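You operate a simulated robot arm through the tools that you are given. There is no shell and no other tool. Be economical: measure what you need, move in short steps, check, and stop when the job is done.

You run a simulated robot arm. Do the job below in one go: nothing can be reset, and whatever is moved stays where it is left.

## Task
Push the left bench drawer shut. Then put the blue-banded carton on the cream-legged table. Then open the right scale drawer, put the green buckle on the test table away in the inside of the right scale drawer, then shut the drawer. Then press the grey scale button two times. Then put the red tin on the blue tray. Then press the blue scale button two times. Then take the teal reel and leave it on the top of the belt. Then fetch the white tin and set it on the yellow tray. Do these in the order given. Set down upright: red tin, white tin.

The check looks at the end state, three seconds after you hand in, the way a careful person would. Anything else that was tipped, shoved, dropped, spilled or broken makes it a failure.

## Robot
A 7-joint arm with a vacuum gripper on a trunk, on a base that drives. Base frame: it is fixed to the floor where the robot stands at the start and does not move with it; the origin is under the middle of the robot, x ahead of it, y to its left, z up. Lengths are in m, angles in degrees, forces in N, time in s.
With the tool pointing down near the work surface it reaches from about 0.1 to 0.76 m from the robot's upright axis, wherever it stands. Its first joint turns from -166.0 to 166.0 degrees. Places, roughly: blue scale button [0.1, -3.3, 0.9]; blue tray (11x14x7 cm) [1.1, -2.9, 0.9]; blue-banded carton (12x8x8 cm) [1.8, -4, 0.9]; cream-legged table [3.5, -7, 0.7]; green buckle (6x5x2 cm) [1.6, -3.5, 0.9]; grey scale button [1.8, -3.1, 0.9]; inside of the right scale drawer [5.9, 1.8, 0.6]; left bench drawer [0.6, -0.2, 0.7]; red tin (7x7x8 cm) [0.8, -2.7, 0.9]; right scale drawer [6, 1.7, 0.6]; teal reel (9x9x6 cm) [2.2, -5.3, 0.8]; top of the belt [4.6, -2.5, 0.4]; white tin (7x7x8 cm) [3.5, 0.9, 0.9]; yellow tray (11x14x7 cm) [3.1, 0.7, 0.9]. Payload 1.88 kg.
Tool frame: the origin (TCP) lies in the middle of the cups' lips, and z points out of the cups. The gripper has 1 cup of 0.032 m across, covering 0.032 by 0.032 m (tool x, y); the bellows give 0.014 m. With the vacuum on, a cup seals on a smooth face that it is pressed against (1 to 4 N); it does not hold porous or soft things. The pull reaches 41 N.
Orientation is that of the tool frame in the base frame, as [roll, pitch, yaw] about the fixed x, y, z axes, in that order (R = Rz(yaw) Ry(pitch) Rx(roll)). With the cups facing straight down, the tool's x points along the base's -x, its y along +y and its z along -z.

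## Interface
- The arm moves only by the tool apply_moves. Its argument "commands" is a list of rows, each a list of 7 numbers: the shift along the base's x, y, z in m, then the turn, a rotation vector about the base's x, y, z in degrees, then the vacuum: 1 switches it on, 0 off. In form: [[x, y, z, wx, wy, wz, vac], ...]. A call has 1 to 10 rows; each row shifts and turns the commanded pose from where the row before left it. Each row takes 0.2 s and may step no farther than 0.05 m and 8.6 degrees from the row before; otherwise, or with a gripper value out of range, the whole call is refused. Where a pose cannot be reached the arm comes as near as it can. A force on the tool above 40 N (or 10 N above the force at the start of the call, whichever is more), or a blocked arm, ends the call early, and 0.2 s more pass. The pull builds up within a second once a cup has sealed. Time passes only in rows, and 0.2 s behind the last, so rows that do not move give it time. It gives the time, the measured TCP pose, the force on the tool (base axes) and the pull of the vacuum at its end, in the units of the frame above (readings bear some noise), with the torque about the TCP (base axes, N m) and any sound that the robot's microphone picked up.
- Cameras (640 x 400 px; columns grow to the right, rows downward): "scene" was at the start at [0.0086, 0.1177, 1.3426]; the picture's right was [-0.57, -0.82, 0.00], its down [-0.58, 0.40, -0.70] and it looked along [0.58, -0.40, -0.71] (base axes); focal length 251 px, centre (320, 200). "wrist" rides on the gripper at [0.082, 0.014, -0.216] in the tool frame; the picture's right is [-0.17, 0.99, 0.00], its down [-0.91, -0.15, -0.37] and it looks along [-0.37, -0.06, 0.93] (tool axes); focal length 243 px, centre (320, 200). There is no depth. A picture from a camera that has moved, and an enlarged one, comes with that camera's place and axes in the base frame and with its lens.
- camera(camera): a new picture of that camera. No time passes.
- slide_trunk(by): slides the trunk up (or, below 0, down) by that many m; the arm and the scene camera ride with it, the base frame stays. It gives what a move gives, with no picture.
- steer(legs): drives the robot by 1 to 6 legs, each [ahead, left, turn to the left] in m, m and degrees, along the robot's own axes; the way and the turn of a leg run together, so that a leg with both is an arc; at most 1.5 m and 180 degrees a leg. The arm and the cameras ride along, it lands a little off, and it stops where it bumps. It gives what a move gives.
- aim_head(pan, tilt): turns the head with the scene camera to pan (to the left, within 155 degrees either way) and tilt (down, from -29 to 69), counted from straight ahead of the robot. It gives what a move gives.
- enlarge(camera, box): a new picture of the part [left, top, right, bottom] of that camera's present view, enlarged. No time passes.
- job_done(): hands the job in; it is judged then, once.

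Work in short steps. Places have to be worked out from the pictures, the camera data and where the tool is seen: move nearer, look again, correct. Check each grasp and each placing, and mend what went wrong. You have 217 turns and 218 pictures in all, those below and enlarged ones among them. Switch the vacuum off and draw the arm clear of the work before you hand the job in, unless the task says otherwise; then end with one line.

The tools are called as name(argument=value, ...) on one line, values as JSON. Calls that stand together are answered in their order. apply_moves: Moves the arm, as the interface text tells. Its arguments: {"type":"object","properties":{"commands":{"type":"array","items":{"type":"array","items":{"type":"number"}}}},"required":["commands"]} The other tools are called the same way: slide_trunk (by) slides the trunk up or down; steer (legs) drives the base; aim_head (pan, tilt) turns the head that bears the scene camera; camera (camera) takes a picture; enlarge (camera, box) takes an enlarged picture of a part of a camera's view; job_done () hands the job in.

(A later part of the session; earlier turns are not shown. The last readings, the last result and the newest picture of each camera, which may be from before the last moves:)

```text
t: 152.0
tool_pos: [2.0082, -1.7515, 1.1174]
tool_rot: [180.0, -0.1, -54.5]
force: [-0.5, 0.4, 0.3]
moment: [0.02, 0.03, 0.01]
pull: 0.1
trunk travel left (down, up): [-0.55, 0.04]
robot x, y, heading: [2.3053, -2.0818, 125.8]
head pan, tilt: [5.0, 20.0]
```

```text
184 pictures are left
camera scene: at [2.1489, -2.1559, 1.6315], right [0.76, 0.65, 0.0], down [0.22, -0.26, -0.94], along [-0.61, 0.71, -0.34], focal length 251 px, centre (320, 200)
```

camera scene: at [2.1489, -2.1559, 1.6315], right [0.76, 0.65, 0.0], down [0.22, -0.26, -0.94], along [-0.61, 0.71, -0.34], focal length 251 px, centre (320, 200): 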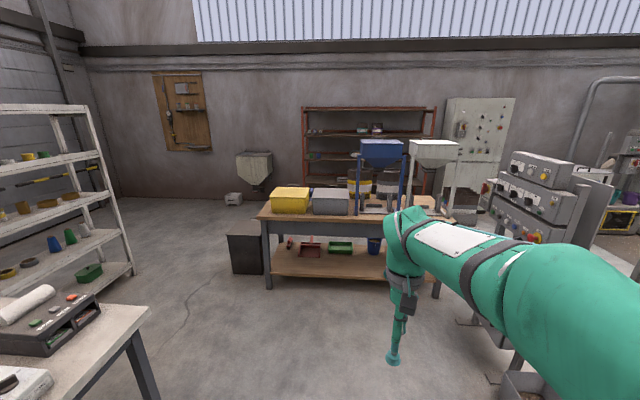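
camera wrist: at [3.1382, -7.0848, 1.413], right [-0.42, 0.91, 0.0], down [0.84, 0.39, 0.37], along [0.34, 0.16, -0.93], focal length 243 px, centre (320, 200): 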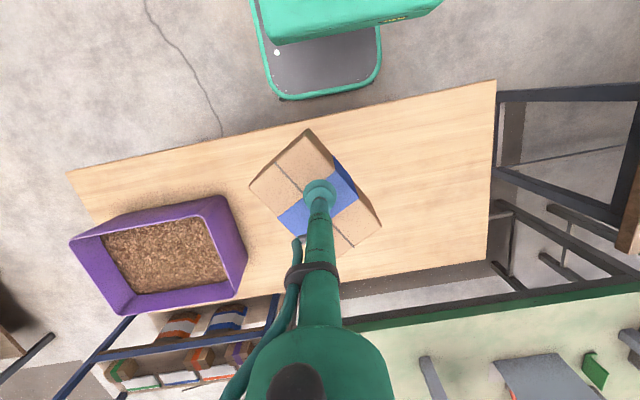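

A passage runs between the roller unit and the conveyor. The scale drawer should be near pixel (365, 161) in the first picture, so I look there more closely.

aim_head(pan=-70, tilt=20)

enlarge(camera="scene", box=[200, 100, 440, 250])

enlarge(camera="scene", box=[200, 220, 480, 395])

```text
t: 153.5
tool_pos: [2.0099, -1.7522, 1.1183]
tool_rot: [-179.9, -0.1, -54.5]
force: [-0.1, -0.3, -0.1]
moment: [0.02, 0.0, 0.01]
pull: 0.1
trunk travel left (down, up): [-0.55, 0.04]
robot x, y, heading: [2.3059, -2.0792, 126.0]
head pan, tilt: [-70.0, 20.0]
```

```text
2.67 times, centred on (320, 175) of scene
camera zoom: at [2.262, -2.1493, 1.6315], right [0.83, -0.56, 0.0], down [-0.19, -0.28, -0.94], along [0.53, 0.78, -0.34], focal length 670 px, centre (320, 267)
```

zoom: 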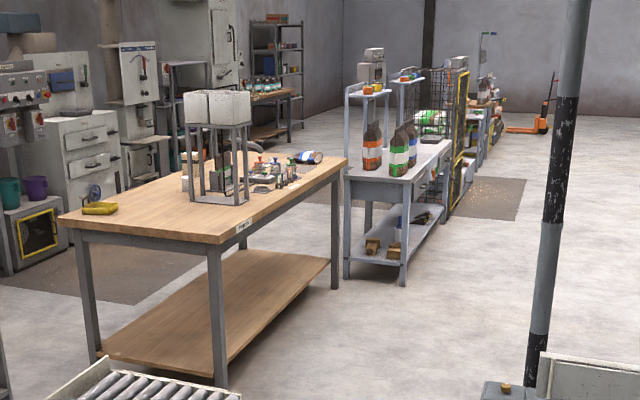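

```text
2.29 times, centred on (340, 308) of scene
camera zoom: at [2.262, -2.1493, 1.6315], right [0.83, -0.56, 0.0], down [-0.19, -0.28, -0.94], along [0.53, 0.78, -0.34], focal length 574 px, centre (274, -46)
```

zoom: 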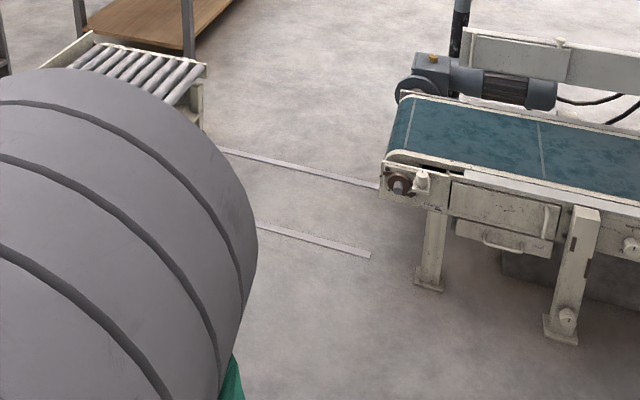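

Drawers show on the right-hand side of the grey-blue table with the bottles. I drive through the gap by the conveyor end, past the wooden table.

steer(legs=[[0, 0, -86], [0.7, 0.366, 0], [0.519, 0.152, 0], [0.525, -0.075, 0], [1.152, -0.027, 0]])

aim_head(pan=20, tilt=25)

camera(camera="scene")

```text
t: 172.3
tool_pos: [4.5645, 0.4315, 1.1176]
tool_rot: [180.0, -0.2, -140.2]
force: [0.0, -0.8, 0.3]
moment: [0.01, 0.01, 0.03]
pull: 0.0
trunk travel left (down, up): [-0.55, 0.04]
robot x, y, heading: [4.2595, 0.1127, 40.2]
head pan, tilt: [-70.0, 20.0]
```

```text
t: 173.9
tool_pos: [4.5643, 0.4323, 1.1171]
tool_rot: [180.0, -0.1, -140.2]
force: [0.6, -0.3, -0.4]
moment: [0.01, -0.02, 0.0]
pull: 0.0
trunk travel left (down, up): [-0.55, 0.04]
robot x, y, heading: [4.256, 0.1112, 40.1]
head pan, tilt: [20.0, 25.0]
```

```text
181 pictures are left
camera scene: at [4.1547, 0.2776, 1.6235], right [0.87, -0.5, 0.0], down [-0.21, -0.37, -0.91], along [0.45, 0.79, -0.42], focal length 251 px, centre (320, 200)
```

scene: 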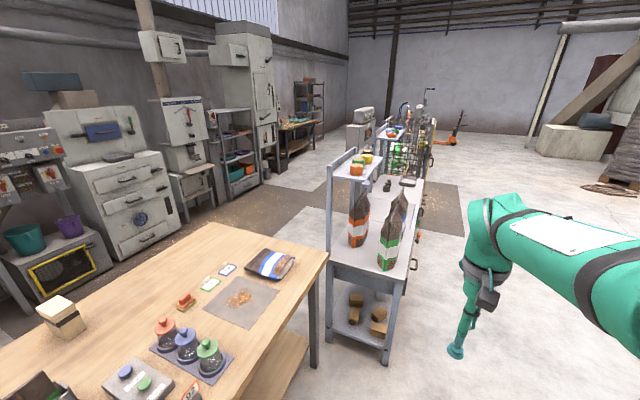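

The right-hand edge of the grey table runs along about (0.81, 0.59), with the drawers facing (0.59, -0.81). I drive round to stand in front of the right drawer.

steer(legs=[[0.853, -0.602, 0], [1.267, -0.05, 0], [0, 0, 86]])

aim_head(pan=10, tilt=40)

camera(camera="scene")

camera(camera="wrist")

```text
t: 189.0
tool_pos: [6.009, 1.3081, 1.1169]
tool_rot: [179.8, -0.1, -54.6]
force: [0.2, -0.4, 0.8]
moment: [-0.01, -0.03, -0.01]
pull: 0.1
trunk travel left (down, up): [-0.55, 0.04]
robot x, y, heading: [6.3042, 0.9741, 125.6]
head pan, tilt: [20.0, 25.0]
```

```text
t: 189.8
tool_pos: [6.0097, 1.3087, 1.1154]
tool_rot: [-180.0, -0.2, -54.7]
force: [-0.5, 0.8, 0.1]
moment: [-0.02, 0.0, 0.0]
pull: 0.1
trunk travel left (down, up): [-0.55, 0.04]
robot x, y, heading: [6.3021, 0.9782, 125.5]
head pan, tilt: [10.0, 40.0]
```

```text
180 pictures are left
camera scene: at [6.1472, 0.8921, 1.6002], right [0.7, 0.71, 0.0], down [0.46, -0.45, -0.77], along [-0.55, 0.54, -0.64], focal length 251 px, centre (320, 200)
```

scene: 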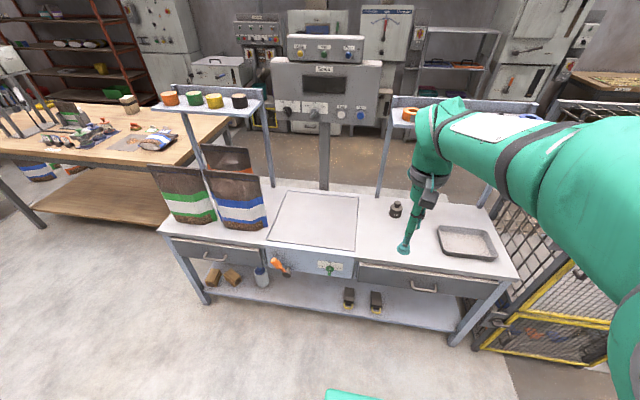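

```text
179 pictures are left
camera wrist: at [6.0451, 1.2335, 1.3342], right [-0.9, -0.43, 0.0], down [-0.4, 0.84, 0.37], along [-0.16, 0.34, -0.93], focal length 243 px, centre (320, 200)
```

wrist: 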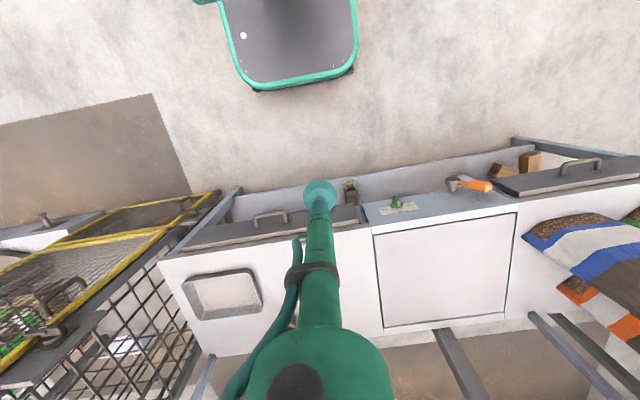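

The right drawer's handle is at about (6.05, 1.555, 0.71), and the front is perpendicular to the robot's heading. I'll hold the panel by suction with the tool horizontal, so I tilt the tool forward first.

apply_moves(commands=[[-0.006, 0.009, 0, 6.64, 4.84, 0, 0], [-0.006, 0.009, 0, 6.64, 4.84, 0, 0], [-0.006, 0.009, 0, 6.64, 4.84, 0, 0], [-0.006, 0.009, 0, 6.64, 4.84, 0, 0], [-0.006, 0.009, 0, 6.64, 4.84, 0, 0], [-0.006, 0.009, 0, 6.64, 4.84, 0, 0], [-0.006, 0.009, 0, 6.64, 4.84, 0, 0], [-0.006, 0.009, 0, 6.64, 4.84, 0, 0], [-0.006, 0.009, 0, 6.64, 4.84, 0, 0], [-0.006, 0.009, 0, 6.64, 4.84, 0, 0]])

apply_moves(commands=[[0, 0, 0, 6.4, 4.7, 0, 0]])

slide_trunk(by=-0.3)

camera(camera="scene")

camera(camera="wrist")

```text
t: 191.3
tool_pos: [5.9858, 1.3733, 1.0176]
tool_rot: [-177.4, 40.3, -54.5]
force: [0.2, -0.5, 0.0]
moment: [0.04, 0.03, 0.0]
pull: 0.1
trunk travel left (down, up): [-0.55, 0.04]
robot x, y, heading: [6.3036, 0.9777, 125.6]
head pan, tilt: [10.0, 40.0]
stopped in row 7: the arm was blocked; the commanded pose is now the measured one
```

```text
t: 191.8
tool_pos: [6.0242, 1.3551, 0.8933]
tool_rot: [-173.8, 31.6, -54.0]
force: [0.8, -1.1, 0.1]
moment: [0.07, 0.05, 0.02]
pull: 0.0
trunk travel left (down, up): [-0.55, 0.04]
robot x, y, heading: [6.3034, 0.9766, 125.6]
head pan, tilt: [10.0, 40.0]
stopped in row 1: the arm was blocked; the commanded pose is now the measured one
```

```text
t: 194.8
tool_pos: [6.0266, 1.3482, 0.5843]
tool_rot: [-173.4, 29.0, -53.4]
force: [-0.9, -0.5, -0.2]
moment: [-0.03, 0.02, 0.01]
pull: 0.0
trunk travel left (down, up): [-0.25, 0.34]
robot x, y, heading: [6.3033, 0.9741, 125.7]
head pan, tilt: [10.0, 40.0]
```

```text
178 pictures are left
camera scene: at [6.1416, 0.9003, 1.3006], right [0.7, 0.71, 0.0], down [0.46, -0.46, -0.76], along [-0.54, 0.53, -0.65], focal length 251 px, centre (320, 200)
```

scene: 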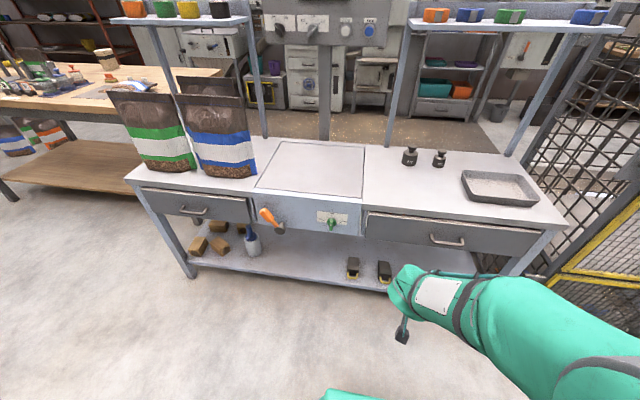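

```text
177 pictures are left
camera wrist: at [6.1002, 1.1861, 0.7305], right [-0.91, -0.42, -0.02], down [-0.28, 0.56, 0.78], along [-0.32, 0.72, -0.62], focal length 243 px, centre (320, 200)
```

wrist: 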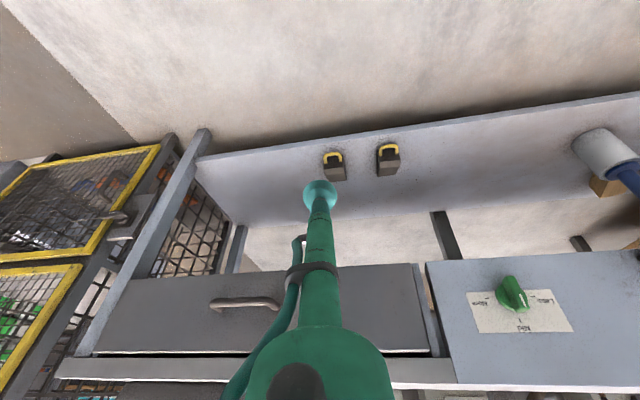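

The forward tilt ran into a joint limit at this close range. I back the robot off, raise the tool and lower the trunk, so the arm can reach out more level.

steer(legs=[[-0.12, 0, 0]])

apply_moves(commands=[[0, 0, 0.04, 0, 0, 0, 0], [0, 0, 0.05, 0, 0, 0, 0], [0, 0, 0.05, 0, 0, 0, 0], [0, 0, 0.05, 0, 0, 0, 0], [0, 0, 0.05, 0, 0, 0, 0], [-0.02, 0.028, 0.03, 0, 0, 0, 0], [-0.02, 0.028, 0.03, 0, 0, 0, 0]])

slide_trunk(by=-0.2)

```text
t: 196.1
tool_pos: [6.0956, 1.2534, 0.5833]
tool_rot: [-173.5, 29.3, -53.4]
force: [0.4, 0.3, 0.2]
moment: [0.0, -0.01, 0.0]
pull: 0.0
trunk travel left (down, up): [-0.25, 0.34]
robot x, y, heading: [6.379, 0.8778, 125.8]
head pan, tilt: [10.0, 40.0]
```

```text
t: 197.7
tool_pos: [6.0562, 1.3065, 0.8891]
tool_rot: [-173.5, 29.7, -53.4]
force: [-0.2, -0.1, 1.1]
moment: [-0.05, 0.01, 0.01]
pull: 0.1
trunk travel left (down, up): [-0.25, 0.34]
robot x, y, heading: [6.3741, 0.8808, 125.9]
head pan, tilt: [10.0, 40.0]
```

```text
t: 199.8
tool_pos: [6.0579, 1.3068, 0.689]
tool_rot: [-173.5, 29.8, -53.5]
force: [0.4, 0.2, 0.9]
moment: [-0.01, 0.06, -0.01]
pull: 0.0
trunk travel left (down, up): [-0.05, 0.54]
robot x, y, heading: [6.3744, 0.8786, 125.7]
head pan, tilt: [10.0, 40.0]
```

Now I rotate the tool toward horizontal in place, checking as I go.

apply_moves(commands=[[0, 0, 0, 6.74, 4.9, 1.05, 0], [0, 0, 0, 6.74, 4.9, 1.05, 0], [0, 0, 0, 6.74, 4.9, 1.05, 0], [0, 0, 0, 6.74, 4.9, 1.05, 0]])

camera(camera="scene")

```text
t: 200.8
tool_pos: [6.0492, 1.319, 0.56]
tool_rot: [-170.7, 45.2, -47.7]
force: [0.9, 0.3, -0.7]
moment: [0.01, 0.01, 0.01]
pull: 0.0
trunk travel left (down, up): [-0.05, 0.54]
robot x, y, heading: [6.3727, 0.8819, 125.9]
head pan, tilt: [10.0, 40.0]
stopped in row 4: the arm was blocked; the commanded pose is now the measured one
```

```text
176 pictures are left
camera scene: at [6.2107, 0.8051, 1.0927], right [0.7, 0.72, 0.0], down [0.46, -0.46, -0.76], along [-0.54, 0.53, -0.65], focal length 251 px, centre (320, 200)
```

scene: 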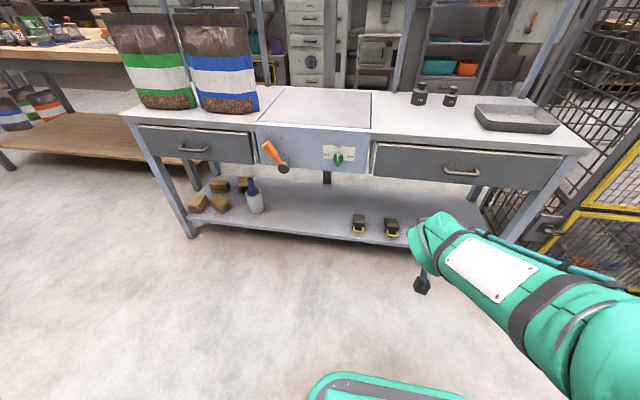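

The wrist still reaches its limit, because the forearm is too steep. I back off further so that the arm stretches out, then tilt again.

steer(legs=[[-0.18, 0, 0]])

apply_moves(commands=[[-0.015, 0.02, 0.04, 0, 0, 0, 0], [-0.015, 0.02, 0.04, 0, 0, 0, 0], [-0.015, 0.02, 0.04, 0, 0, 0, 0], [-0.018, 0.024, 0.03, 0, 0, 0, 0], [-0.018, 0.024, 0, 0, 0, 0, 0], [-0.018, 0.024, 0, 0, 0, 0, 0], [-0.018, 0.024, 0, 0, 0, 0, 0]])

camera(camera="scene")

```text
t: 202.3
tool_pos: [6.1571, 1.1705, 0.5595]
tool_rot: [-170.6, 44.8, -47.5]
force: [0.8, 0.5, 0.4]
moment: [0.0, -0.01, 0.01]
pull: 0.0
trunk travel left (down, up): [-0.05, 0.54]
robot x, y, heading: [6.4795, 0.7309, 125.8]
head pan, tilt: [10.0, 40.0]
```

```text
t: 203.9
tool_pos: [6.0421, 1.3222, 0.7178]
tool_rot: [-170.6, 45.3, -47.5]
force: [-0.5, -0.4, 0.6]
moment: [-0.05, -0.02, 0.0]
pull: 0.0
trunk travel left (down, up): [-0.05, 0.54]
robot x, y, heading: [6.4784, 0.7368, 125.8]
head pan, tilt: [10.0, 40.0]
```

```text
175 pictures are left
camera scene: at [6.3225, 0.6477, 1.1001], right [0.7, 0.72, 0.0], down [0.46, -0.45, -0.77], along [-0.55, 0.54, -0.64], focal length 251 px, centre (320, 200)
```

scene: 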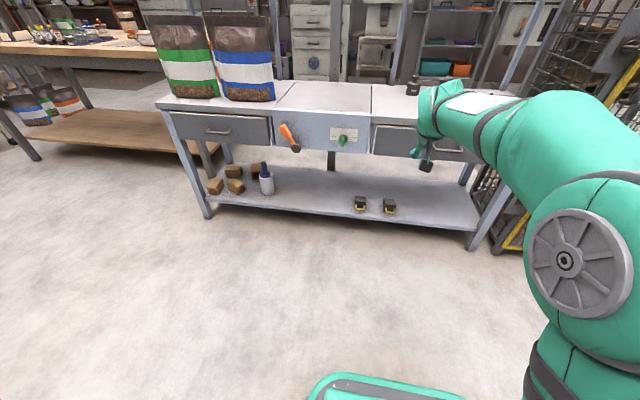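

The reach is now 0.73 m. I finish the tilt to horizontal.

apply_moves(commands=[[0, 0, 0, 6.83, 4.96, 1.0, 0], [0, 0, 0, 6.83, 4.96, 1.0, 0], [0, 0, 0, 6.83, 4.96, 1.0, 0], [0, 0, 0, 6.83, 4.96, 1.0, 0], [0, 0, 0, 6.83, 4.96, 1.0, 0], [0, 0, 0, 1.4, 1.0, 0.2, 0]])

camera(camera="wrist")

camera(camera="scene")

```text
t: 205.2
tool_pos: [6.0347, 1.3607, 0.6297]
tool_rot: [-162.1, 66.0, -38.8]
force: [-0.2, -0.3, -0.8]
moment: [0.15, 0.12, 0.0]
pull: 0.1
out of reach, approached as far as the arm can: row 4, 5
trunk travel left (down, up): [-0.05, 0.54]
robot x, y, heading: [6.4821, 0.7296, 125.8]
head pan, tilt: [10.0, 40.0]
stopped in row 6: the arm was blocked; the commanded pose is now the measured one
```

```text
174 pictures are left
camera wrist: at [6.1546, 1.1631, 0.6371], right [-0.86, -0.52, 0.03], down [0.02, 0.03, 1.0], along [-0.52, 0.86, -0.01], focal length 243 px, centre (320, 200)
```

wrist: 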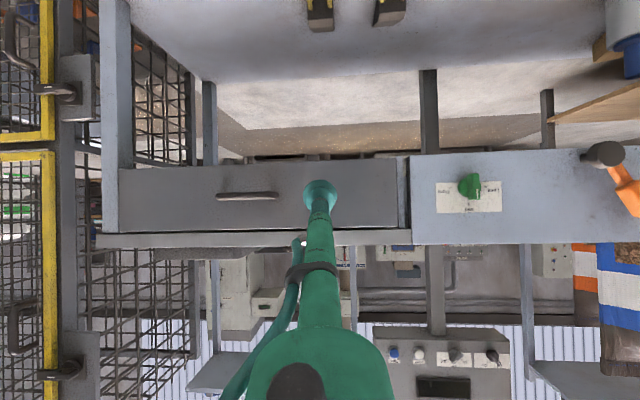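

```text
173 pictures are left
camera scene: at [6.3161, 0.6565, 1.0965], right [0.7, 0.72, 0.0], down [0.46, -0.46, -0.76], along [-0.54, 0.53, -0.65], focal length 251 px, centre (320, 200)
```

scene: 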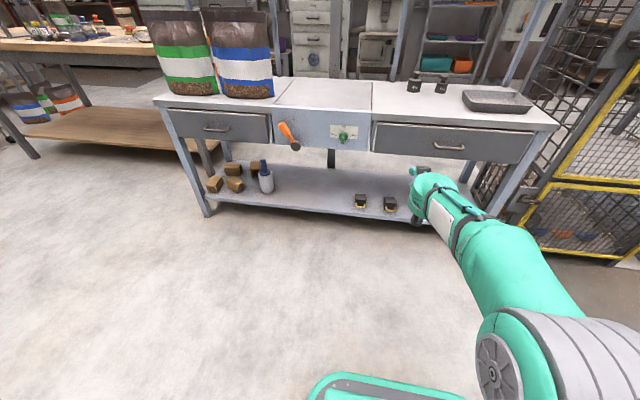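

The tool is still tilted down by about 23°, limited by reach. I raise it, move slightly out, lower the trunk the last bit, and try to level it.

slide_trunk(by=-0.05)

apply_moves(commands=[[-0.006, 0.008, 0.045, 0, 0, 0, 0], [-0.006, 0.008, 0.045, 0, 0, 0, 0], [-0.006, 0.008, 0.04, 0, 0, 0, 0], [-0.012, 0.016, 0, 6.4, 4.7, -1, 0], [-0.012, 0.016, 0, 6.4, 4.7, -1, 0]])

camera(camera="wrist")

```text
t: 206.1
tool_pos: [6.0331, 1.3571, 0.5714]
tool_rot: [-162.6, 65.2, -39.0]
force: [-0.7, -0.5, 0.1]
moment: [0.02, 0.02, 0.02]
pull: 0.1
trunk travel left (down, up): [0.0, 0.59]
robot x, y, heading: [6.4776, 0.731, 125.9]
head pan, tilt: [10.0, 40.0]
```

```text
t: 207.5
tool_pos: [6.005, 1.3997, 0.829]
tool_rot: [-110.4, 84.1, 10.0]
force: [0.9, -0.1, 1.3]
moment: [-0.14, -0.08, 0.04]
pull: 0.0
out of reach, approached as far as the arm can: row 5
trunk travel left (down, up): [0.0, 0.59]
robot x, y, heading: [6.4796, 0.7341, 125.9]
head pan, tilt: [10.0, 40.0]
stopped in row 5: the arm was blocked; the commanded pose is now the measured one
```

```text
172 pictures are left
camera wrist: at [6.1107, 1.208, 0.7538], right [-0.86, -0.5, 0.07], down [0.23, -0.26, 0.94], along [-0.45, 0.83, 0.34], focal length 243 px, centre (320, 200)
```

wrist: 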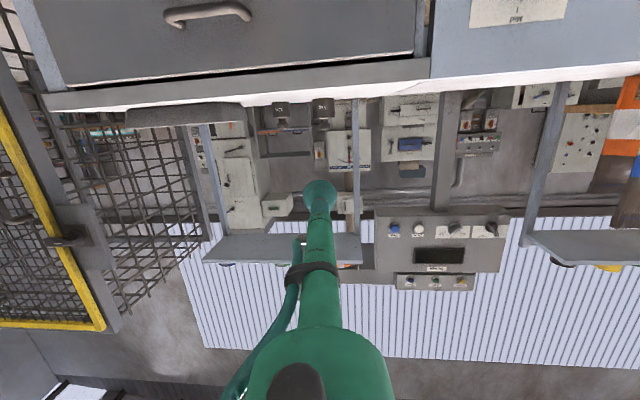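

The tool is now level but at z 0.83. The handle looks to be at z 0.64 and the panel at about 0.57–0.72. I try lowering while keeping it level, backing the base up a little first so the arm can reach out.

steer(legs=[[-0.1, 0, 0]])

apply_moves(commands=[[-0.012, 0.016, -0.03, 0, 0, 3, 0], [-0.012, 0.016, -0.03, 0, 0, 3, 0], [-0.012, 0.016, -0.03, 0, 0, 0, 0], [-0.012, 0.016, -0.03, 0, 0, 0, 0], [-0.012, 0.016, -0.03, 0, 0, 0, 0]])

camera(camera="wrist")

camera(camera="scene")

```text
t: 208.6
tool_pos: [6.064, 1.3179, 0.8244]
tool_rot: [-113.2, 84.0, 7.2]
force: [-0.2, -0.7, 0.3]
moment: [-0.02, -0.05, 0.0]
pull: 0.1
trunk travel left (down, up): [0.0, 0.59]
robot x, y, heading: [6.538, 0.652, 125.7]
head pan, tilt: [10.0, 40.0]
```

```text
t: 209.8
tool_pos: [5.9882, 1.385, 0.6982]
tool_rot: [-114.3, 83.8, 11.4]
force: [-0.2, -0.5, 0.5]
moment: [-0.09, -0.08, 0.0]
pull: 0.1
out of reach, approached as far as the arm can: row 2, 3, 4, 5
trunk travel left (down, up): [0.0, 0.59]
robot x, y, heading: [6.5409, 0.6472, 125.7]
head pan, tilt: [10.0, 40.0]
```

```text
171 pictures are left
camera wrist: at [6.1113, 1.2038, 0.625], right [-0.81, -0.58, 0.07], down [0.25, -0.23, 0.94], along [-0.53, 0.78, 0.33], focal length 243 px, centre (320, 200)
```

wrist: 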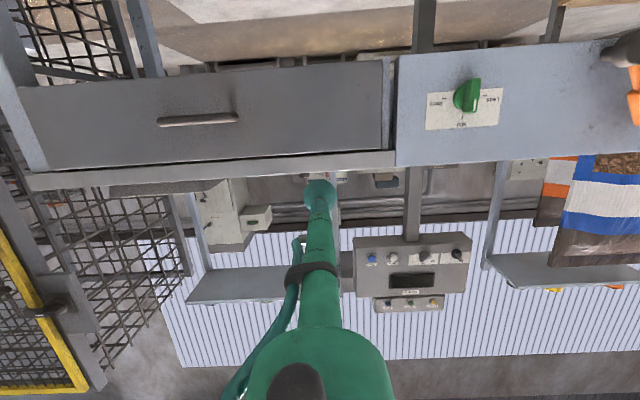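

```text
170 pictures are left
camera scene: at [6.3812, 0.5658, 1.0502], right [0.7, 0.72, 0.0], down [0.46, -0.45, -0.77], along [-0.55, 0.54, -0.64], focal length 251 px, centre (320, 200)
```

scene: 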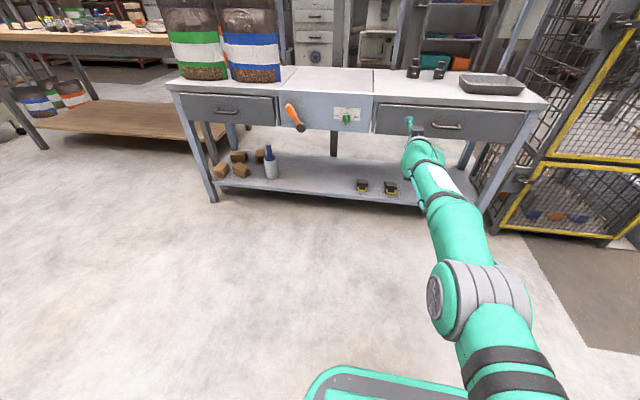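

The tool is level at z 0.70. The panel spans about z 0.57–0.69, so I lower another 5 cm.

apply_moves(commands=[[0, 0, -0.02, 0, 0, 0, 0], [0, 0, -0.02, 0, 0, 0, 0], [0, 0, -0.015, 0, 0, 0, 0]])

camera(camera="wrist")

```text
t: 210.6
tool_pos: [5.9681, 1.3812, 0.6515]
tool_rot: [-115.0, 83.8, 11.0]
force: [-1.0, 0.2, 0.4]
moment: [0.0, -0.03, -0.04]
pull: 0.0
out of reach, approached as far as the arm can: row 1, 2, 3
trunk travel left (down, up): [0.0, 0.59]
robot x, y, heading: [6.5393, 0.6518, 125.6]
head pan, tilt: [10.0, 40.0]
```

```text
169 pictures are left
camera wrist: at [6.0914, 1.2002, 0.579], right [-0.81, -0.58, 0.07], down [0.24, -0.23, 0.94], along [-0.53, 0.78, 0.33], focal length 243 px, centre (320, 200)
```

wrist: 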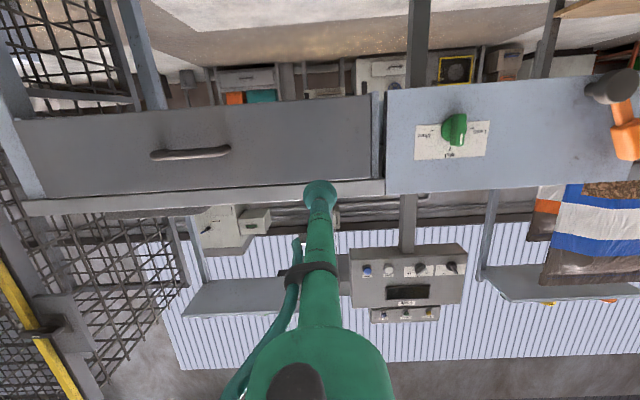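

Still slightly high; I lower a little more, then approach with the base.

apply_moves(commands=[[0, 0, -0.015, 0, 0, 0, 1], [0, 0, -0.01, 0, 0, 0, 1]])

steer(legs=[[0.07, -0.03, 0]])

camera(camera="wrist")

enlarge(camera="scene", box=[340, 70, 560, 210])

```text
t: 211.2
tool_pos: [5.9586, 1.3804, 0.63]
tool_rot: [-115.2, 83.6, 10.6]
force: [-0.3, -0.8, 0.3]
moment: [0.01, 0.0, 0.0]
pull: 0.0
out of reach, approached as far as the arm can: row 1, 2
trunk travel left (down, up): [0.0, 0.59]
robot x, y, heading: [6.5374, 0.6508, 125.8]
head pan, tilt: [10.0, 40.0]
```

```text
t: 212.3
tool_pos: [5.9439, 1.4557, 0.6298]
tool_rot: [-115.5, 83.7, 10.3]
force: [0.5, -0.1, -0.5]
moment: [-0.02, 0.01, 0.01]
pull: 0.1
trunk travel left (down, up): [0.0, 0.59]
robot x, y, heading: [6.5226, 0.7238, 125.6]
head pan, tilt: [10.0, 40.0]
```

```text
168 pictures are left
camera wrist: at [6.0668, 1.274, 0.5579], right [-0.81, -0.58, 0.07], down [0.24, -0.23, 0.94], along [-0.53, 0.78, 0.33], focal length 243 px, centre (320, 200)
```

wrist: 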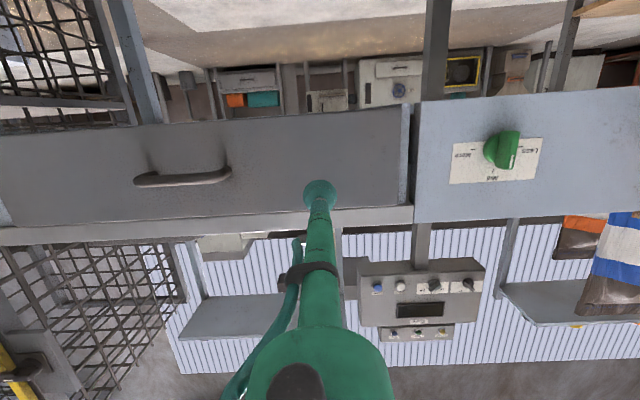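

```text
2.86 times, centred on (450, 140) of scene
camera zoom: at [6.3646, 0.6406, 1.0501], right [0.7, 0.71, 0.0], down [0.46, -0.45, -0.77], along [-0.55, 0.54, -0.64], focal length 718 px, centre (-51, 371)
```

zoom: 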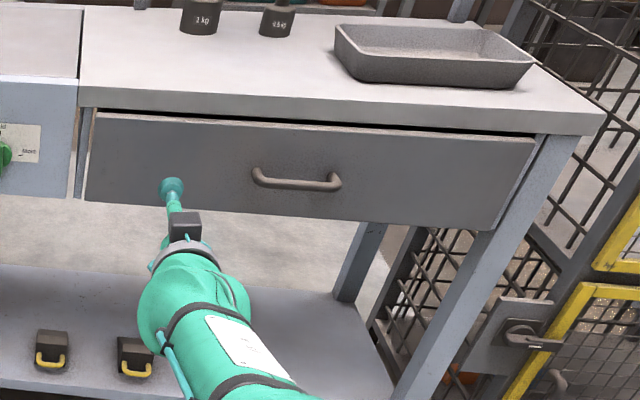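

The cup lines up with the left half of the panel. I advance the base slowly with the vacuum on.

steer(legs=[[0.035, -0.015, 0]])

camera(camera="wrist")

```text
t: 213.2
tool_pos: [5.9362, 1.4931, 0.6291]
tool_rot: [-115.6, 83.7, 10.4]
force: [-0.4, 0.1, -0.2]
moment: [-0.01, 0.01, 0.03]
pull: 0.2
trunk travel left (down, up): [0.0, 0.59]
robot x, y, heading: [6.5158, 0.7654, 125.7]
head pan, tilt: [10.0, 40.0]
```

```text
166 pictures are left
camera wrist: at [6.0583, 1.3109, 0.5579], right [-0.81, -0.58, 0.07], down [0.24, -0.23, 0.94], along [-0.53, 0.78, 0.33], focal length 243 px, centre (320, 200)
```

wrist: 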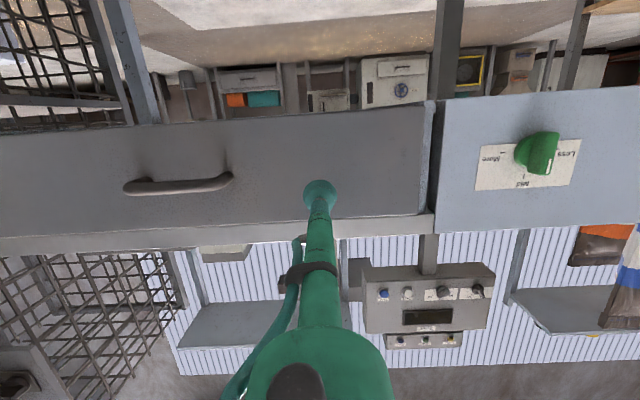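

Around 2 cm should remain, so I continue in 1.5 cm steps.

steer(legs=[[0.015, 0, 0]])

steer(legs=[[0.012, 0, 0]])

```text
t: 213.9
tool_pos: [5.9257, 1.504, 0.6295]
tool_rot: [-115.5, 83.8, 10.3]
force: [-0.8, 0.3, 0.4]
moment: [-0.02, -0.03, -0.01]
pull: 0.0
trunk travel left (down, up): [0.0, 0.59]
robot x, y, heading: [6.5044, 0.7756, 125.8]
head pan, tilt: [10.0, 40.0]
```

```text
t: 214.7
tool_pos: [5.9189, 1.5145, 0.6303]
tool_rot: [-115.4, 83.8, 10.4]
force: [-1.1, -0.6, -0.4]
moment: [0.0, 0.01, -0.03]
pull: 0.2
trunk travel left (down, up): [0.0, 0.59]
robot x, y, heading: [6.5015, 0.7852, 125.8]
head pan, tilt: [10.0, 40.0]
```

No contact yet, so I look before continuing.

enlarge(camera="scene", box=[340, 60, 500, 160])

enlarge(camera="wrist", box=[220, 120, 420, 245])

```text
4.00 times, centred on (420, 110) of scene
camera zoom: at [6.3407, 0.6994, 1.0501], right [0.7, 0.72, 0.0], down [0.46, -0.45, -0.77], along [-0.55, 0.54, -0.64], focal length 1005 px, centre (-80, 560)
```

zoom: 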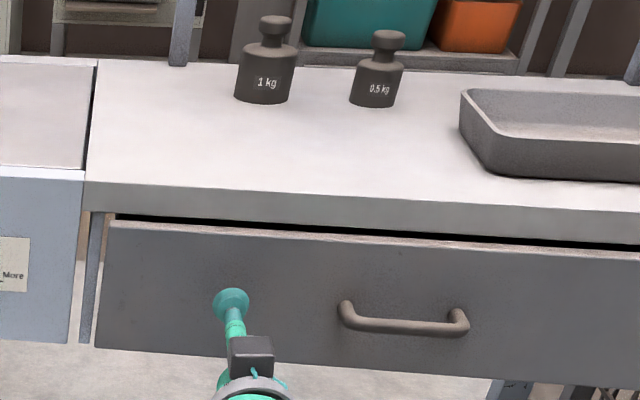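

```text
3.20 times, centred on (320, 182) of wrist
camera zoom: at [6.0425, 1.3326, 0.5579], right [-0.81, -0.58, 0.07], down [0.24, -0.23, 0.94], along [-0.53, 0.78, 0.33], focal length 776 px, centre (320, 256)
```

zoom: 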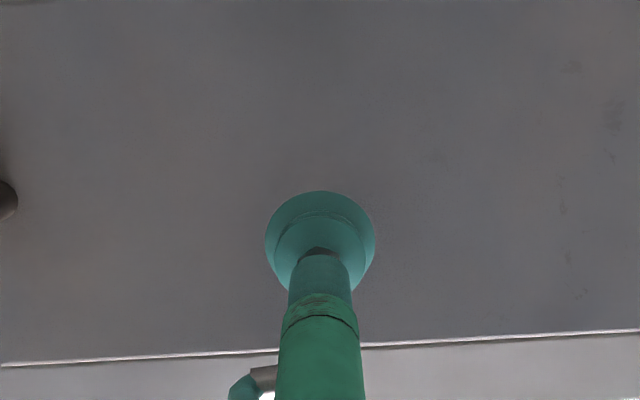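

The cup is very near the panel. I advance in small arm steps along the tool axis with the vacuum on.

apply_moves(commands=[[-0.003, 0.004, 0, 0, 0, 0, 1], [-0.003, 0.004, 0, 0, 0, 0, 1], [0, 0, 0, 0, 0, 0, 1]])

steer(legs=[[0.012, 0, 0]])

```text
t: 215.5
tool_pos: [5.9129, 1.5225, 0.6295]
tool_rot: [-115.5, 83.7, 10.3]
force: [0.5, 0.0, -0.6]
moment: [0.01, -0.02, 0.03]
pull: 0.2
trunk travel left (down, up): [0.0, 0.59]
robot x, y, heading: [6.4948, 0.7838, 125.6]
head pan, tilt: [10.0, 40.0]
```

```text
t: 216.2
tool_pos: [5.9066, 1.5311, 0.6303]
tool_rot: [-115.5, 83.8, 10.3]
force: [0.9, 0.0, 0.6]
moment: [-0.03, 0.01, -0.05]
pull: 0.0
trunk travel left (down, up): [0.0, 0.59]
robot x, y, heading: [6.4915, 0.7916, 125.5]
head pan, tilt: [10.0, 40.0]
```

Still free. I keep advancing in 5 mm arm steps.

apply_moves(commands=[[-0.003, 0.004, 0, 0, 0, 0, 1], [-0.003, 0.004, 0, 0, 0, 0, 1], [-0.003, 0.004, 0, 0, 0, 0, 1], [0, 0, 0, 0, 0, 0, 1]])

enlarge(camera="scene", box=[360, 60, 480, 135])

```text
t: 217.2
tool_pos: [5.897, 1.543, 0.6302]
tool_rot: [-115.9, 83.6, 9.9]
force: [4.8, -4.8, -2.1]
moment: [0.17, 0.11, 0.14]
pull: 40.5
trunk travel left (down, up): [0.0, 0.59]
robot x, y, heading: [6.4915, 0.7927, 126.0]
head pan, tilt: [10.0, 40.0]
```

```text
5.33 times, centred on (420, 98) of scene
camera zoom: at [6.3339, 0.7088, 1.0501], right [0.7, 0.72, 0.0], down [0.46, -0.45, -0.77], along [-0.55, 0.54, -0.64], focal length 1340 px, centre (-213, 747)
```

zoom: 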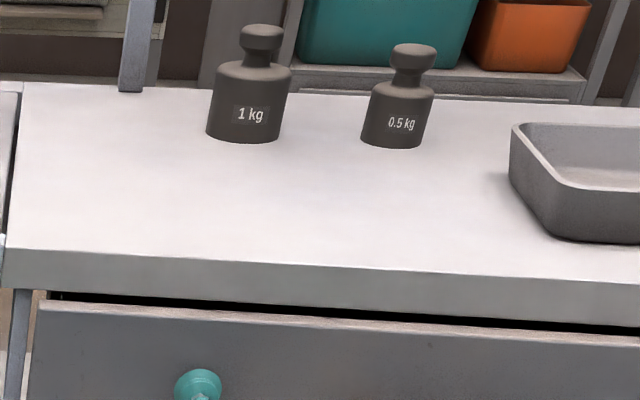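

Sealed on the panel with 40.5 N. I drive back to pull the drawer open.

steer(legs=[[-0.06, 0, 0]])

camera(camera="scene")

```text
t: 218.2
tool_pos: [5.9314, 1.495, 0.6292]
tool_rot: [-115.8, 83.7, 9.9]
force: [5.5, 4.3, -3.9]
moment: [0.26, -0.06, 0.1]
pull: 40.8
trunk travel left (down, up): [0.0, 0.59]
robot x, y, heading: [6.5295, 0.7486, 125.7]
head pan, tilt: [10.0, 40.0]
```

```text
162 pictures are left
camera scene: at [6.3685, 0.6611, 1.0502], right [0.7, 0.72, 0.0], down [0.46, -0.45, -0.77], along [-0.55, 0.54, -0.64], focal length 251 px, centre (320, 200)
```

scene: 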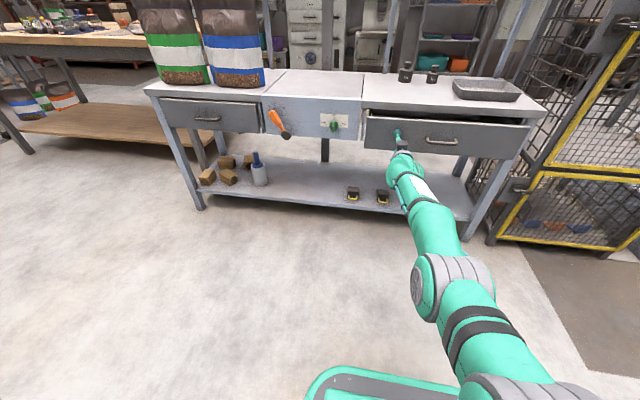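

The drawer is coming out. I pull it further.

steer(legs=[[-0.08, 0, 0]])

steer(legs=[[-0.08, 0, 0]])

camera(camera="scene")

```text
t: 219.2
tool_pos: [5.9803, 1.4313, 0.6294]
tool_rot: [-115.8, 83.7, 10.0]
force: [3.0, 3.3, -1.8]
moment: [0.08, 0.07, 0.12]
pull: 41.0
trunk travel left (down, up): [0.0, 0.59]
robot x, y, heading: [6.5756, 0.677, 125.7]
head pan, tilt: [10.0, 40.0]
```

```text
t: 220.3
tool_pos: [6.0275, 1.3668, 0.6299]
tool_rot: [-115.8, 83.8, 9.9]
force: [3.2, 3.5, -0.7]
moment: [0.13, 0.02, 0.13]
pull: 40.7
trunk travel left (down, up): [0.0, 0.59]
robot x, y, heading: [6.6174, 0.6146, 125.6]
head pan, tilt: [10.0, 40.0]
```

```text
161 pictures are left
camera scene: at [6.4622, 0.5306, 1.0502], right [0.7, 0.71, 0.0], down [0.46, -0.45, -0.77], along [-0.55, 0.54, -0.64], focal length 251 px, centre (320, 200)
```

scene: 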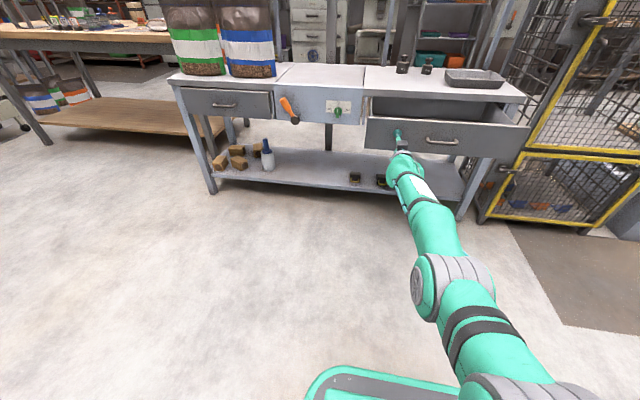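

Open by about 21 cm. I pull a little more, then release and back away.

steer(legs=[[-0.06, 0, 0]])

apply_moves(commands=[[0, 0, 0, 0, 0, 0, 0], [0, 0, 0, 0, 0, 0, 0], [0, 0, 0, 0, 0, 0, 0]])

steer(legs=[[-0.15, 0, 0]])

camera(camera="scene")

```text
t: 221.3
tool_pos: [6.0612, 1.3166, 0.6301]
tool_rot: [-115.9, 83.7, 9.9]
force: [0.9, 0.0, -0.4]
moment: [0.0, 0.0, 0.0]
pull: 0.0
trunk travel left (down, up): [0.0, 0.59]
robot x, y, heading: [6.6557, 0.5655, 125.7]
head pan, tilt: [10.0, 40.0]
```

```text
t: 222.1
tool_pos: [6.0599, 1.3183, 0.6294]
tool_rot: [-115.9, 83.7, 9.8]
force: [-0.4, 0.0, 0.2]
moment: [0.01, -0.05, -0.02]
pull: 0.1
trunk travel left (down, up): [0.0, 0.59]
robot x, y, heading: [6.6555, 0.5677, 125.9]
head pan, tilt: [10.0, 40.0]
```

```text
t: 223.5
tool_pos: [6.1501, 1.1952, 0.6297]
tool_rot: [-115.9, 83.6, 9.8]
force: [-0.8, 0.0, 0.3]
moment: [-0.02, 0.0, 0.0]
pull: 0.1
trunk travel left (down, up): [0.0, 0.59]
robot x, y, heading: [6.744, 0.4405, 125.7]
head pan, tilt: [10.0, 40.0]
```

```text
160 pictures are left
camera scene: at [6.5846, 0.3595, 1.0501], right [0.7, 0.71, 0.0], down [0.46, -0.45, -0.77], along [-0.55, 0.54, -0.64], focal length 251 px, centre (320, 200)
```

scene: 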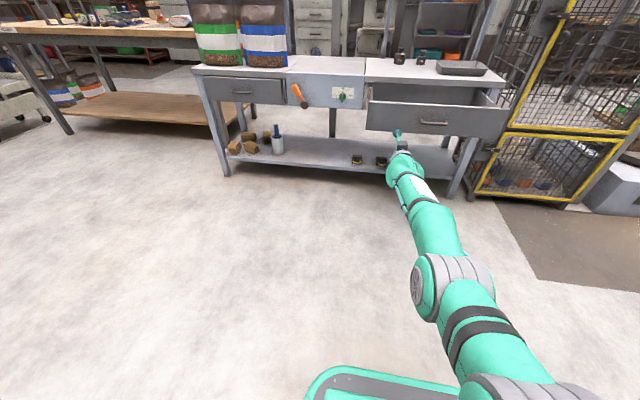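

The drawer reached its stop and is open. I raise the trunk and fold the arm back to tool-down.

slide_trunk(by=0.5)

apply_moves(commands=[[0.026, -0.036, 0, -6.9, -5.0, 0, 0], [0.026, -0.036, 0, -6.9, -5.0, 0, 0], [0.026, -0.036, 0, -6.9, -5.0, 0, 0], [0.026, -0.036, 0, -6.9, -5.0, 0, 0], [0.026, -0.036, 0, -6.9, -5.0, 0, 0], [0.026, -0.036, 0, -6.9, -5.0, 0, 0], [0.026, -0.036, 0, -6.9, -5.0, 0, 0], [0.026, -0.036, 0, -6.9, -5.0, 0, 0], [0.026, -0.036, 0, -6.9, -5.0, 0, 0], [0.026, -0.036, 0, -6.9, -5.0, 0, 0]])

aim_head(pan=10, tilt=45)

camera(camera="scene")

```text
refused: 0.5 is not a number from -0.4 to 0.4
```

```text
t: 225.7
tool_pos: [6.4108, 0.8347, 0.6299]
tool_rot: [-179.3, 1.8, -48.4]
force: [-0.2, -0.1, 0.2]
moment: [0.02, 0.0, 0.06]
pull: 0.0
trunk travel left (down, up): [0.0, 0.59]
robot x, y, heading: [6.7419, 0.4433, 125.3]
head pan, tilt: [10.0, 40.0]
```

```text
t: 226.3
tool_pos: [6.4095, 0.8369, 0.63]
tool_rot: [-179.4, 2.0, -48.5]
force: [0.2, 0.6, 0.0]
moment: [0.02, -0.02, 0.01]
pull: 0.0
trunk travel left (down, up): [0.0, 0.59]
robot x, y, heading: [6.7414, 0.4411, 125.8]
head pan, tilt: [10.0, 45.0]
```

```text
159 pictures are left
camera scene: at [6.5872, 0.3569, 1.0429], right [0.7, 0.71, 0.0], down [0.5, -0.49, -0.71], along [-0.51, 0.5, -0.71], focal length 251 px, centre (320, 200)
```

scene: 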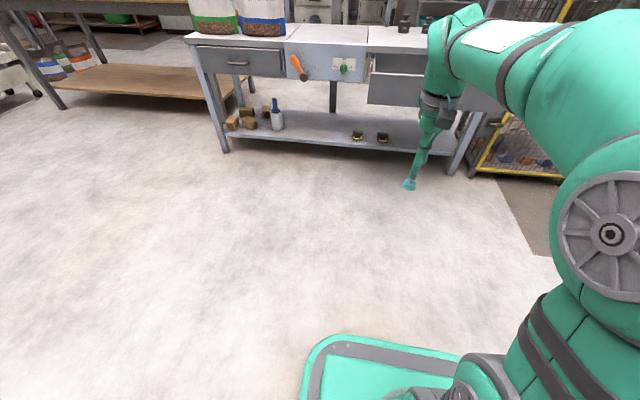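

I raise the trunk and drive back to the test table's left side.

slide_trunk(by=0.4)

slide_trunk(by=0.15)

steer(legs=[[0, 0, 91.6], [1.32, -0.642, 0], [0.866, -0.596, 0], [1.153, 0.028, 0], [0.528, -0.05, 0], [0.512, 0.176, 0]])

```text
t: 230.2
tool_pos: [6.4122, 0.8367, 1.03]
tool_rot: [-179.5, 2.0, -48.4]
force: [-1.0, 0.0, -0.5]
moment: [0.0, 0.01, -0.02]
pull: 0.0
trunk travel left (down, up): [-0.4, 0.19]
robot x, y, heading: [6.7362, 0.4453, 125.7]
head pan, tilt: [10.0, 45.0]
```

```text
t: 231.9
tool_pos: [6.4111, 0.836, 1.1796]
tool_rot: [-179.4, 2.0, -48.5]
force: [0.2, 0.3, 0.1]
moment: [0.01, 0.02, 0.01]
pull: 0.2
trunk travel left (down, up): [-0.55, 0.04]
robot x, y, heading: [6.7412, 0.4401, 125.7]
head pan, tilt: [10.0, 45.0]
```

```text
t: 255.4
tool_pos: [2.6443, -1.1171, 1.1808]
tool_rot: [-179.3, 2.0, 43.4]
force: [0.7, 0.4, 0.0]
moment: [-0.01, 0.05, 0.01]
pull: 0.1
trunk travel left (down, up): [-0.55, 0.04]
robot x, y, heading: [3.0247, -0.7758, -142.7]
head pan, tilt: [10.0, 45.0]
stopped in leg 5: the robot was blocked; the commanded pose is now the measured one
```

Blocked at (3.02, -0.78). I look at what is near.

aim_head(pan=-40, tilt=60)

camera(camera="scene")

aim_head(pan=60, tilt=60)

camera(camera="scene")

```text
t: 256.6
tool_pos: [2.644, -1.1173, 1.1796]
tool_rot: [-179.5, 2.0, 43.3]
force: [-0.2, -0.5, 0.6]
moment: [-0.01, -0.01, 0.0]
pull: 0.1
trunk travel left (down, up): [-0.55, 0.04]
robot x, y, heading: [3.0248, -0.773, -142.5]
head pan, tilt: [-40.0, 60.0]
```

```text
158 pictures are left
camera scene: at [3.1066, -0.8653, 1.5734], right [0.05, 1.0, 0.0], down [0.86, -0.04, -0.5], along [-0.5, 0.02, -0.87], focal length 251 px, centre (320, 200)
```

scene: 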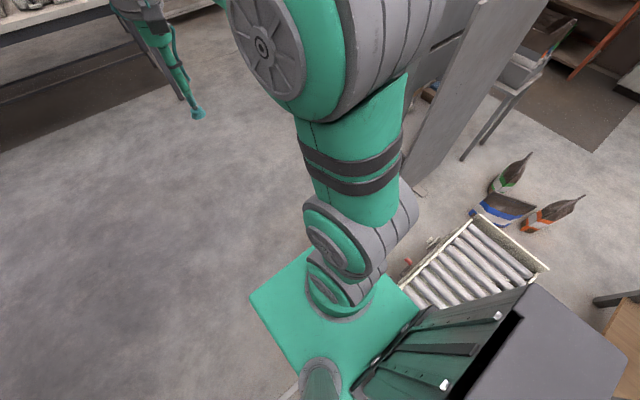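

```text
t: 258.4
tool_pos: [2.6429, -1.118, 1.1803]
tool_rot: [-179.4, 2.0, 43.4]
force: [-0.2, -0.6, 0.8]
moment: [-0.03, 0.02, 0.02]
pull: 0.1
trunk travel left (down, up): [-0.55, 0.04]
robot x, y, heading: [3.0268, -0.7724, -142.4]
head pan, tilt: [60.0, 60.0]
```

```text
157 pictures are left
camera scene: at [3.1817, -0.9344, 1.5734], right [-0.99, -0.13, 0.0], down [-0.11, 0.86, -0.5], along [0.06, -0.5, -0.87], focal length 251 px, centre (320, 200)
```

scene: 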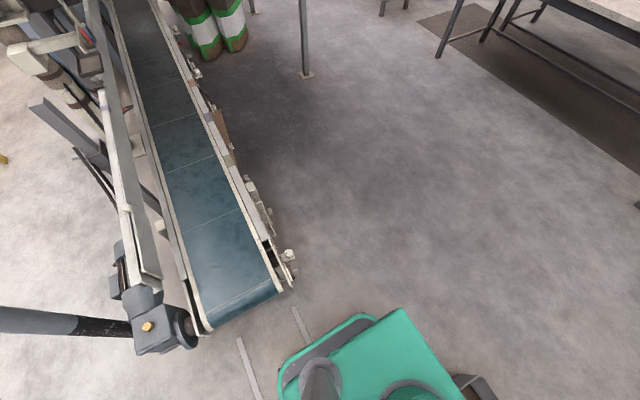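

The robot's right side is against the roller unit, while the left has room. I step left, then go ahead.

steer(legs=[[0, 0.09, 0], [0.55, 0.08, 0], [0.815, 0.419, 0], [0.525, 0.442, 0]])

camera(camera="wrist")

aim_head(pan=-150, tilt=20)

camera(camera="scene")

```text
t: 270.1
tool_pos: [1.7688, -3.0831, 1.1796]
tool_rot: [-179.5, 1.9, 43.5]
force: [-0.6, 1.6, 0.4]
moment: [-0.01, -0.01, -0.03]
pull: 0.0
trunk travel left (down, up): [-0.55, 0.04]
robot x, y, heading: [2.1475, -2.7403, -142.6]
head pan, tilt: [60.0, 60.0]
```

```text
156 pictures are left
camera wrist: at [1.8445, -3.032, 1.3934], right [0.56, -0.83, -0.01], down [-0.76, -0.51, 0.41], along [-0.34, -0.22, -0.91], focal length 243 px, centre (320, 200)
```

wrist: 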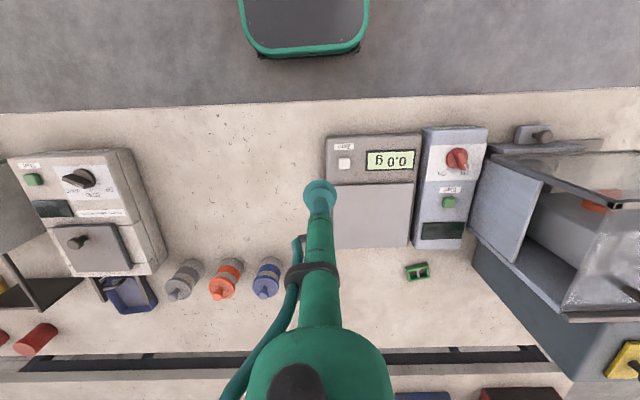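

```text
t: 273.1
tool_pos: [1.7687, -3.0825, 1.1806]
tool_rot: [-179.4, 2.0, 43.5]
force: [-0.3, 0.6, 0.3]
moment: [0.0, 0.01, 0.02]
pull: 0.1
trunk travel left (down, up): [-0.55, 0.04]
robot x, y, heading: [2.1483, -2.7339, -142.6]
head pan, tilt: [-150.0, 20.0]
```

```text
155 pictures are left
camera scene: at [2.3334, -2.7451, 1.6315], right [0.92, -0.38, 0.0], down [-0.13, -0.32, -0.94], along [0.36, 0.87, -0.34], focal length 251 px, centre (320, 200)
```

scene: 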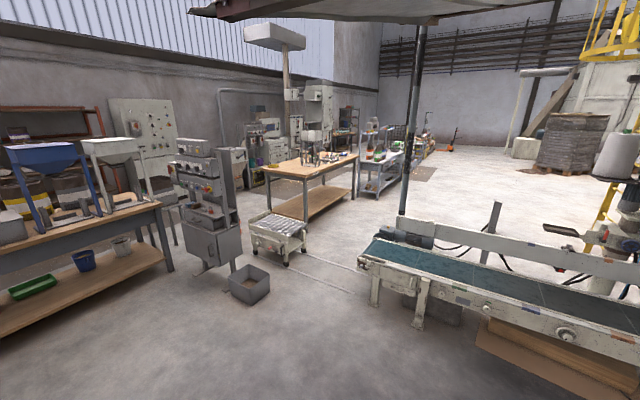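

The grey scale, its zero button and the buckle are in view, and the buckle is at about (1.62, -3.50). I drive closer to bring it within reach.

steer(legs=[[0.24, 0.06, 0]])

enlarge(camera="wrist", box=[300, 120, 500, 245])

```text
t: 274.9
tool_pos: [1.6128, -3.2773, 1.18]
tool_rot: [-179.3, 1.9, 43.6]
force: [0.3, 0.6, 0.8]
moment: [0.0, 0.02, -0.03]
pull: 0.1
trunk travel left (down, up): [-0.55, 0.04]
robot x, y, heading: [1.9925, -2.9305, -142.5]
head pan, tilt: [-150.0, 20.0]
```

```text
3.20 times, centred on (400, 182) of wrist
camera zoom: at [1.6899, -3.2275, 1.3932], right [0.56, -0.83, -0.01], down [-0.76, -0.51, 0.41], along [-0.34, -0.22, -0.91], focal length 776 px, centre (64, 256)
```

zoom: 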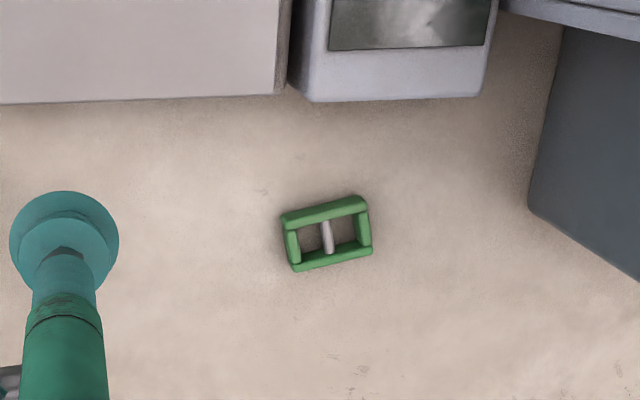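

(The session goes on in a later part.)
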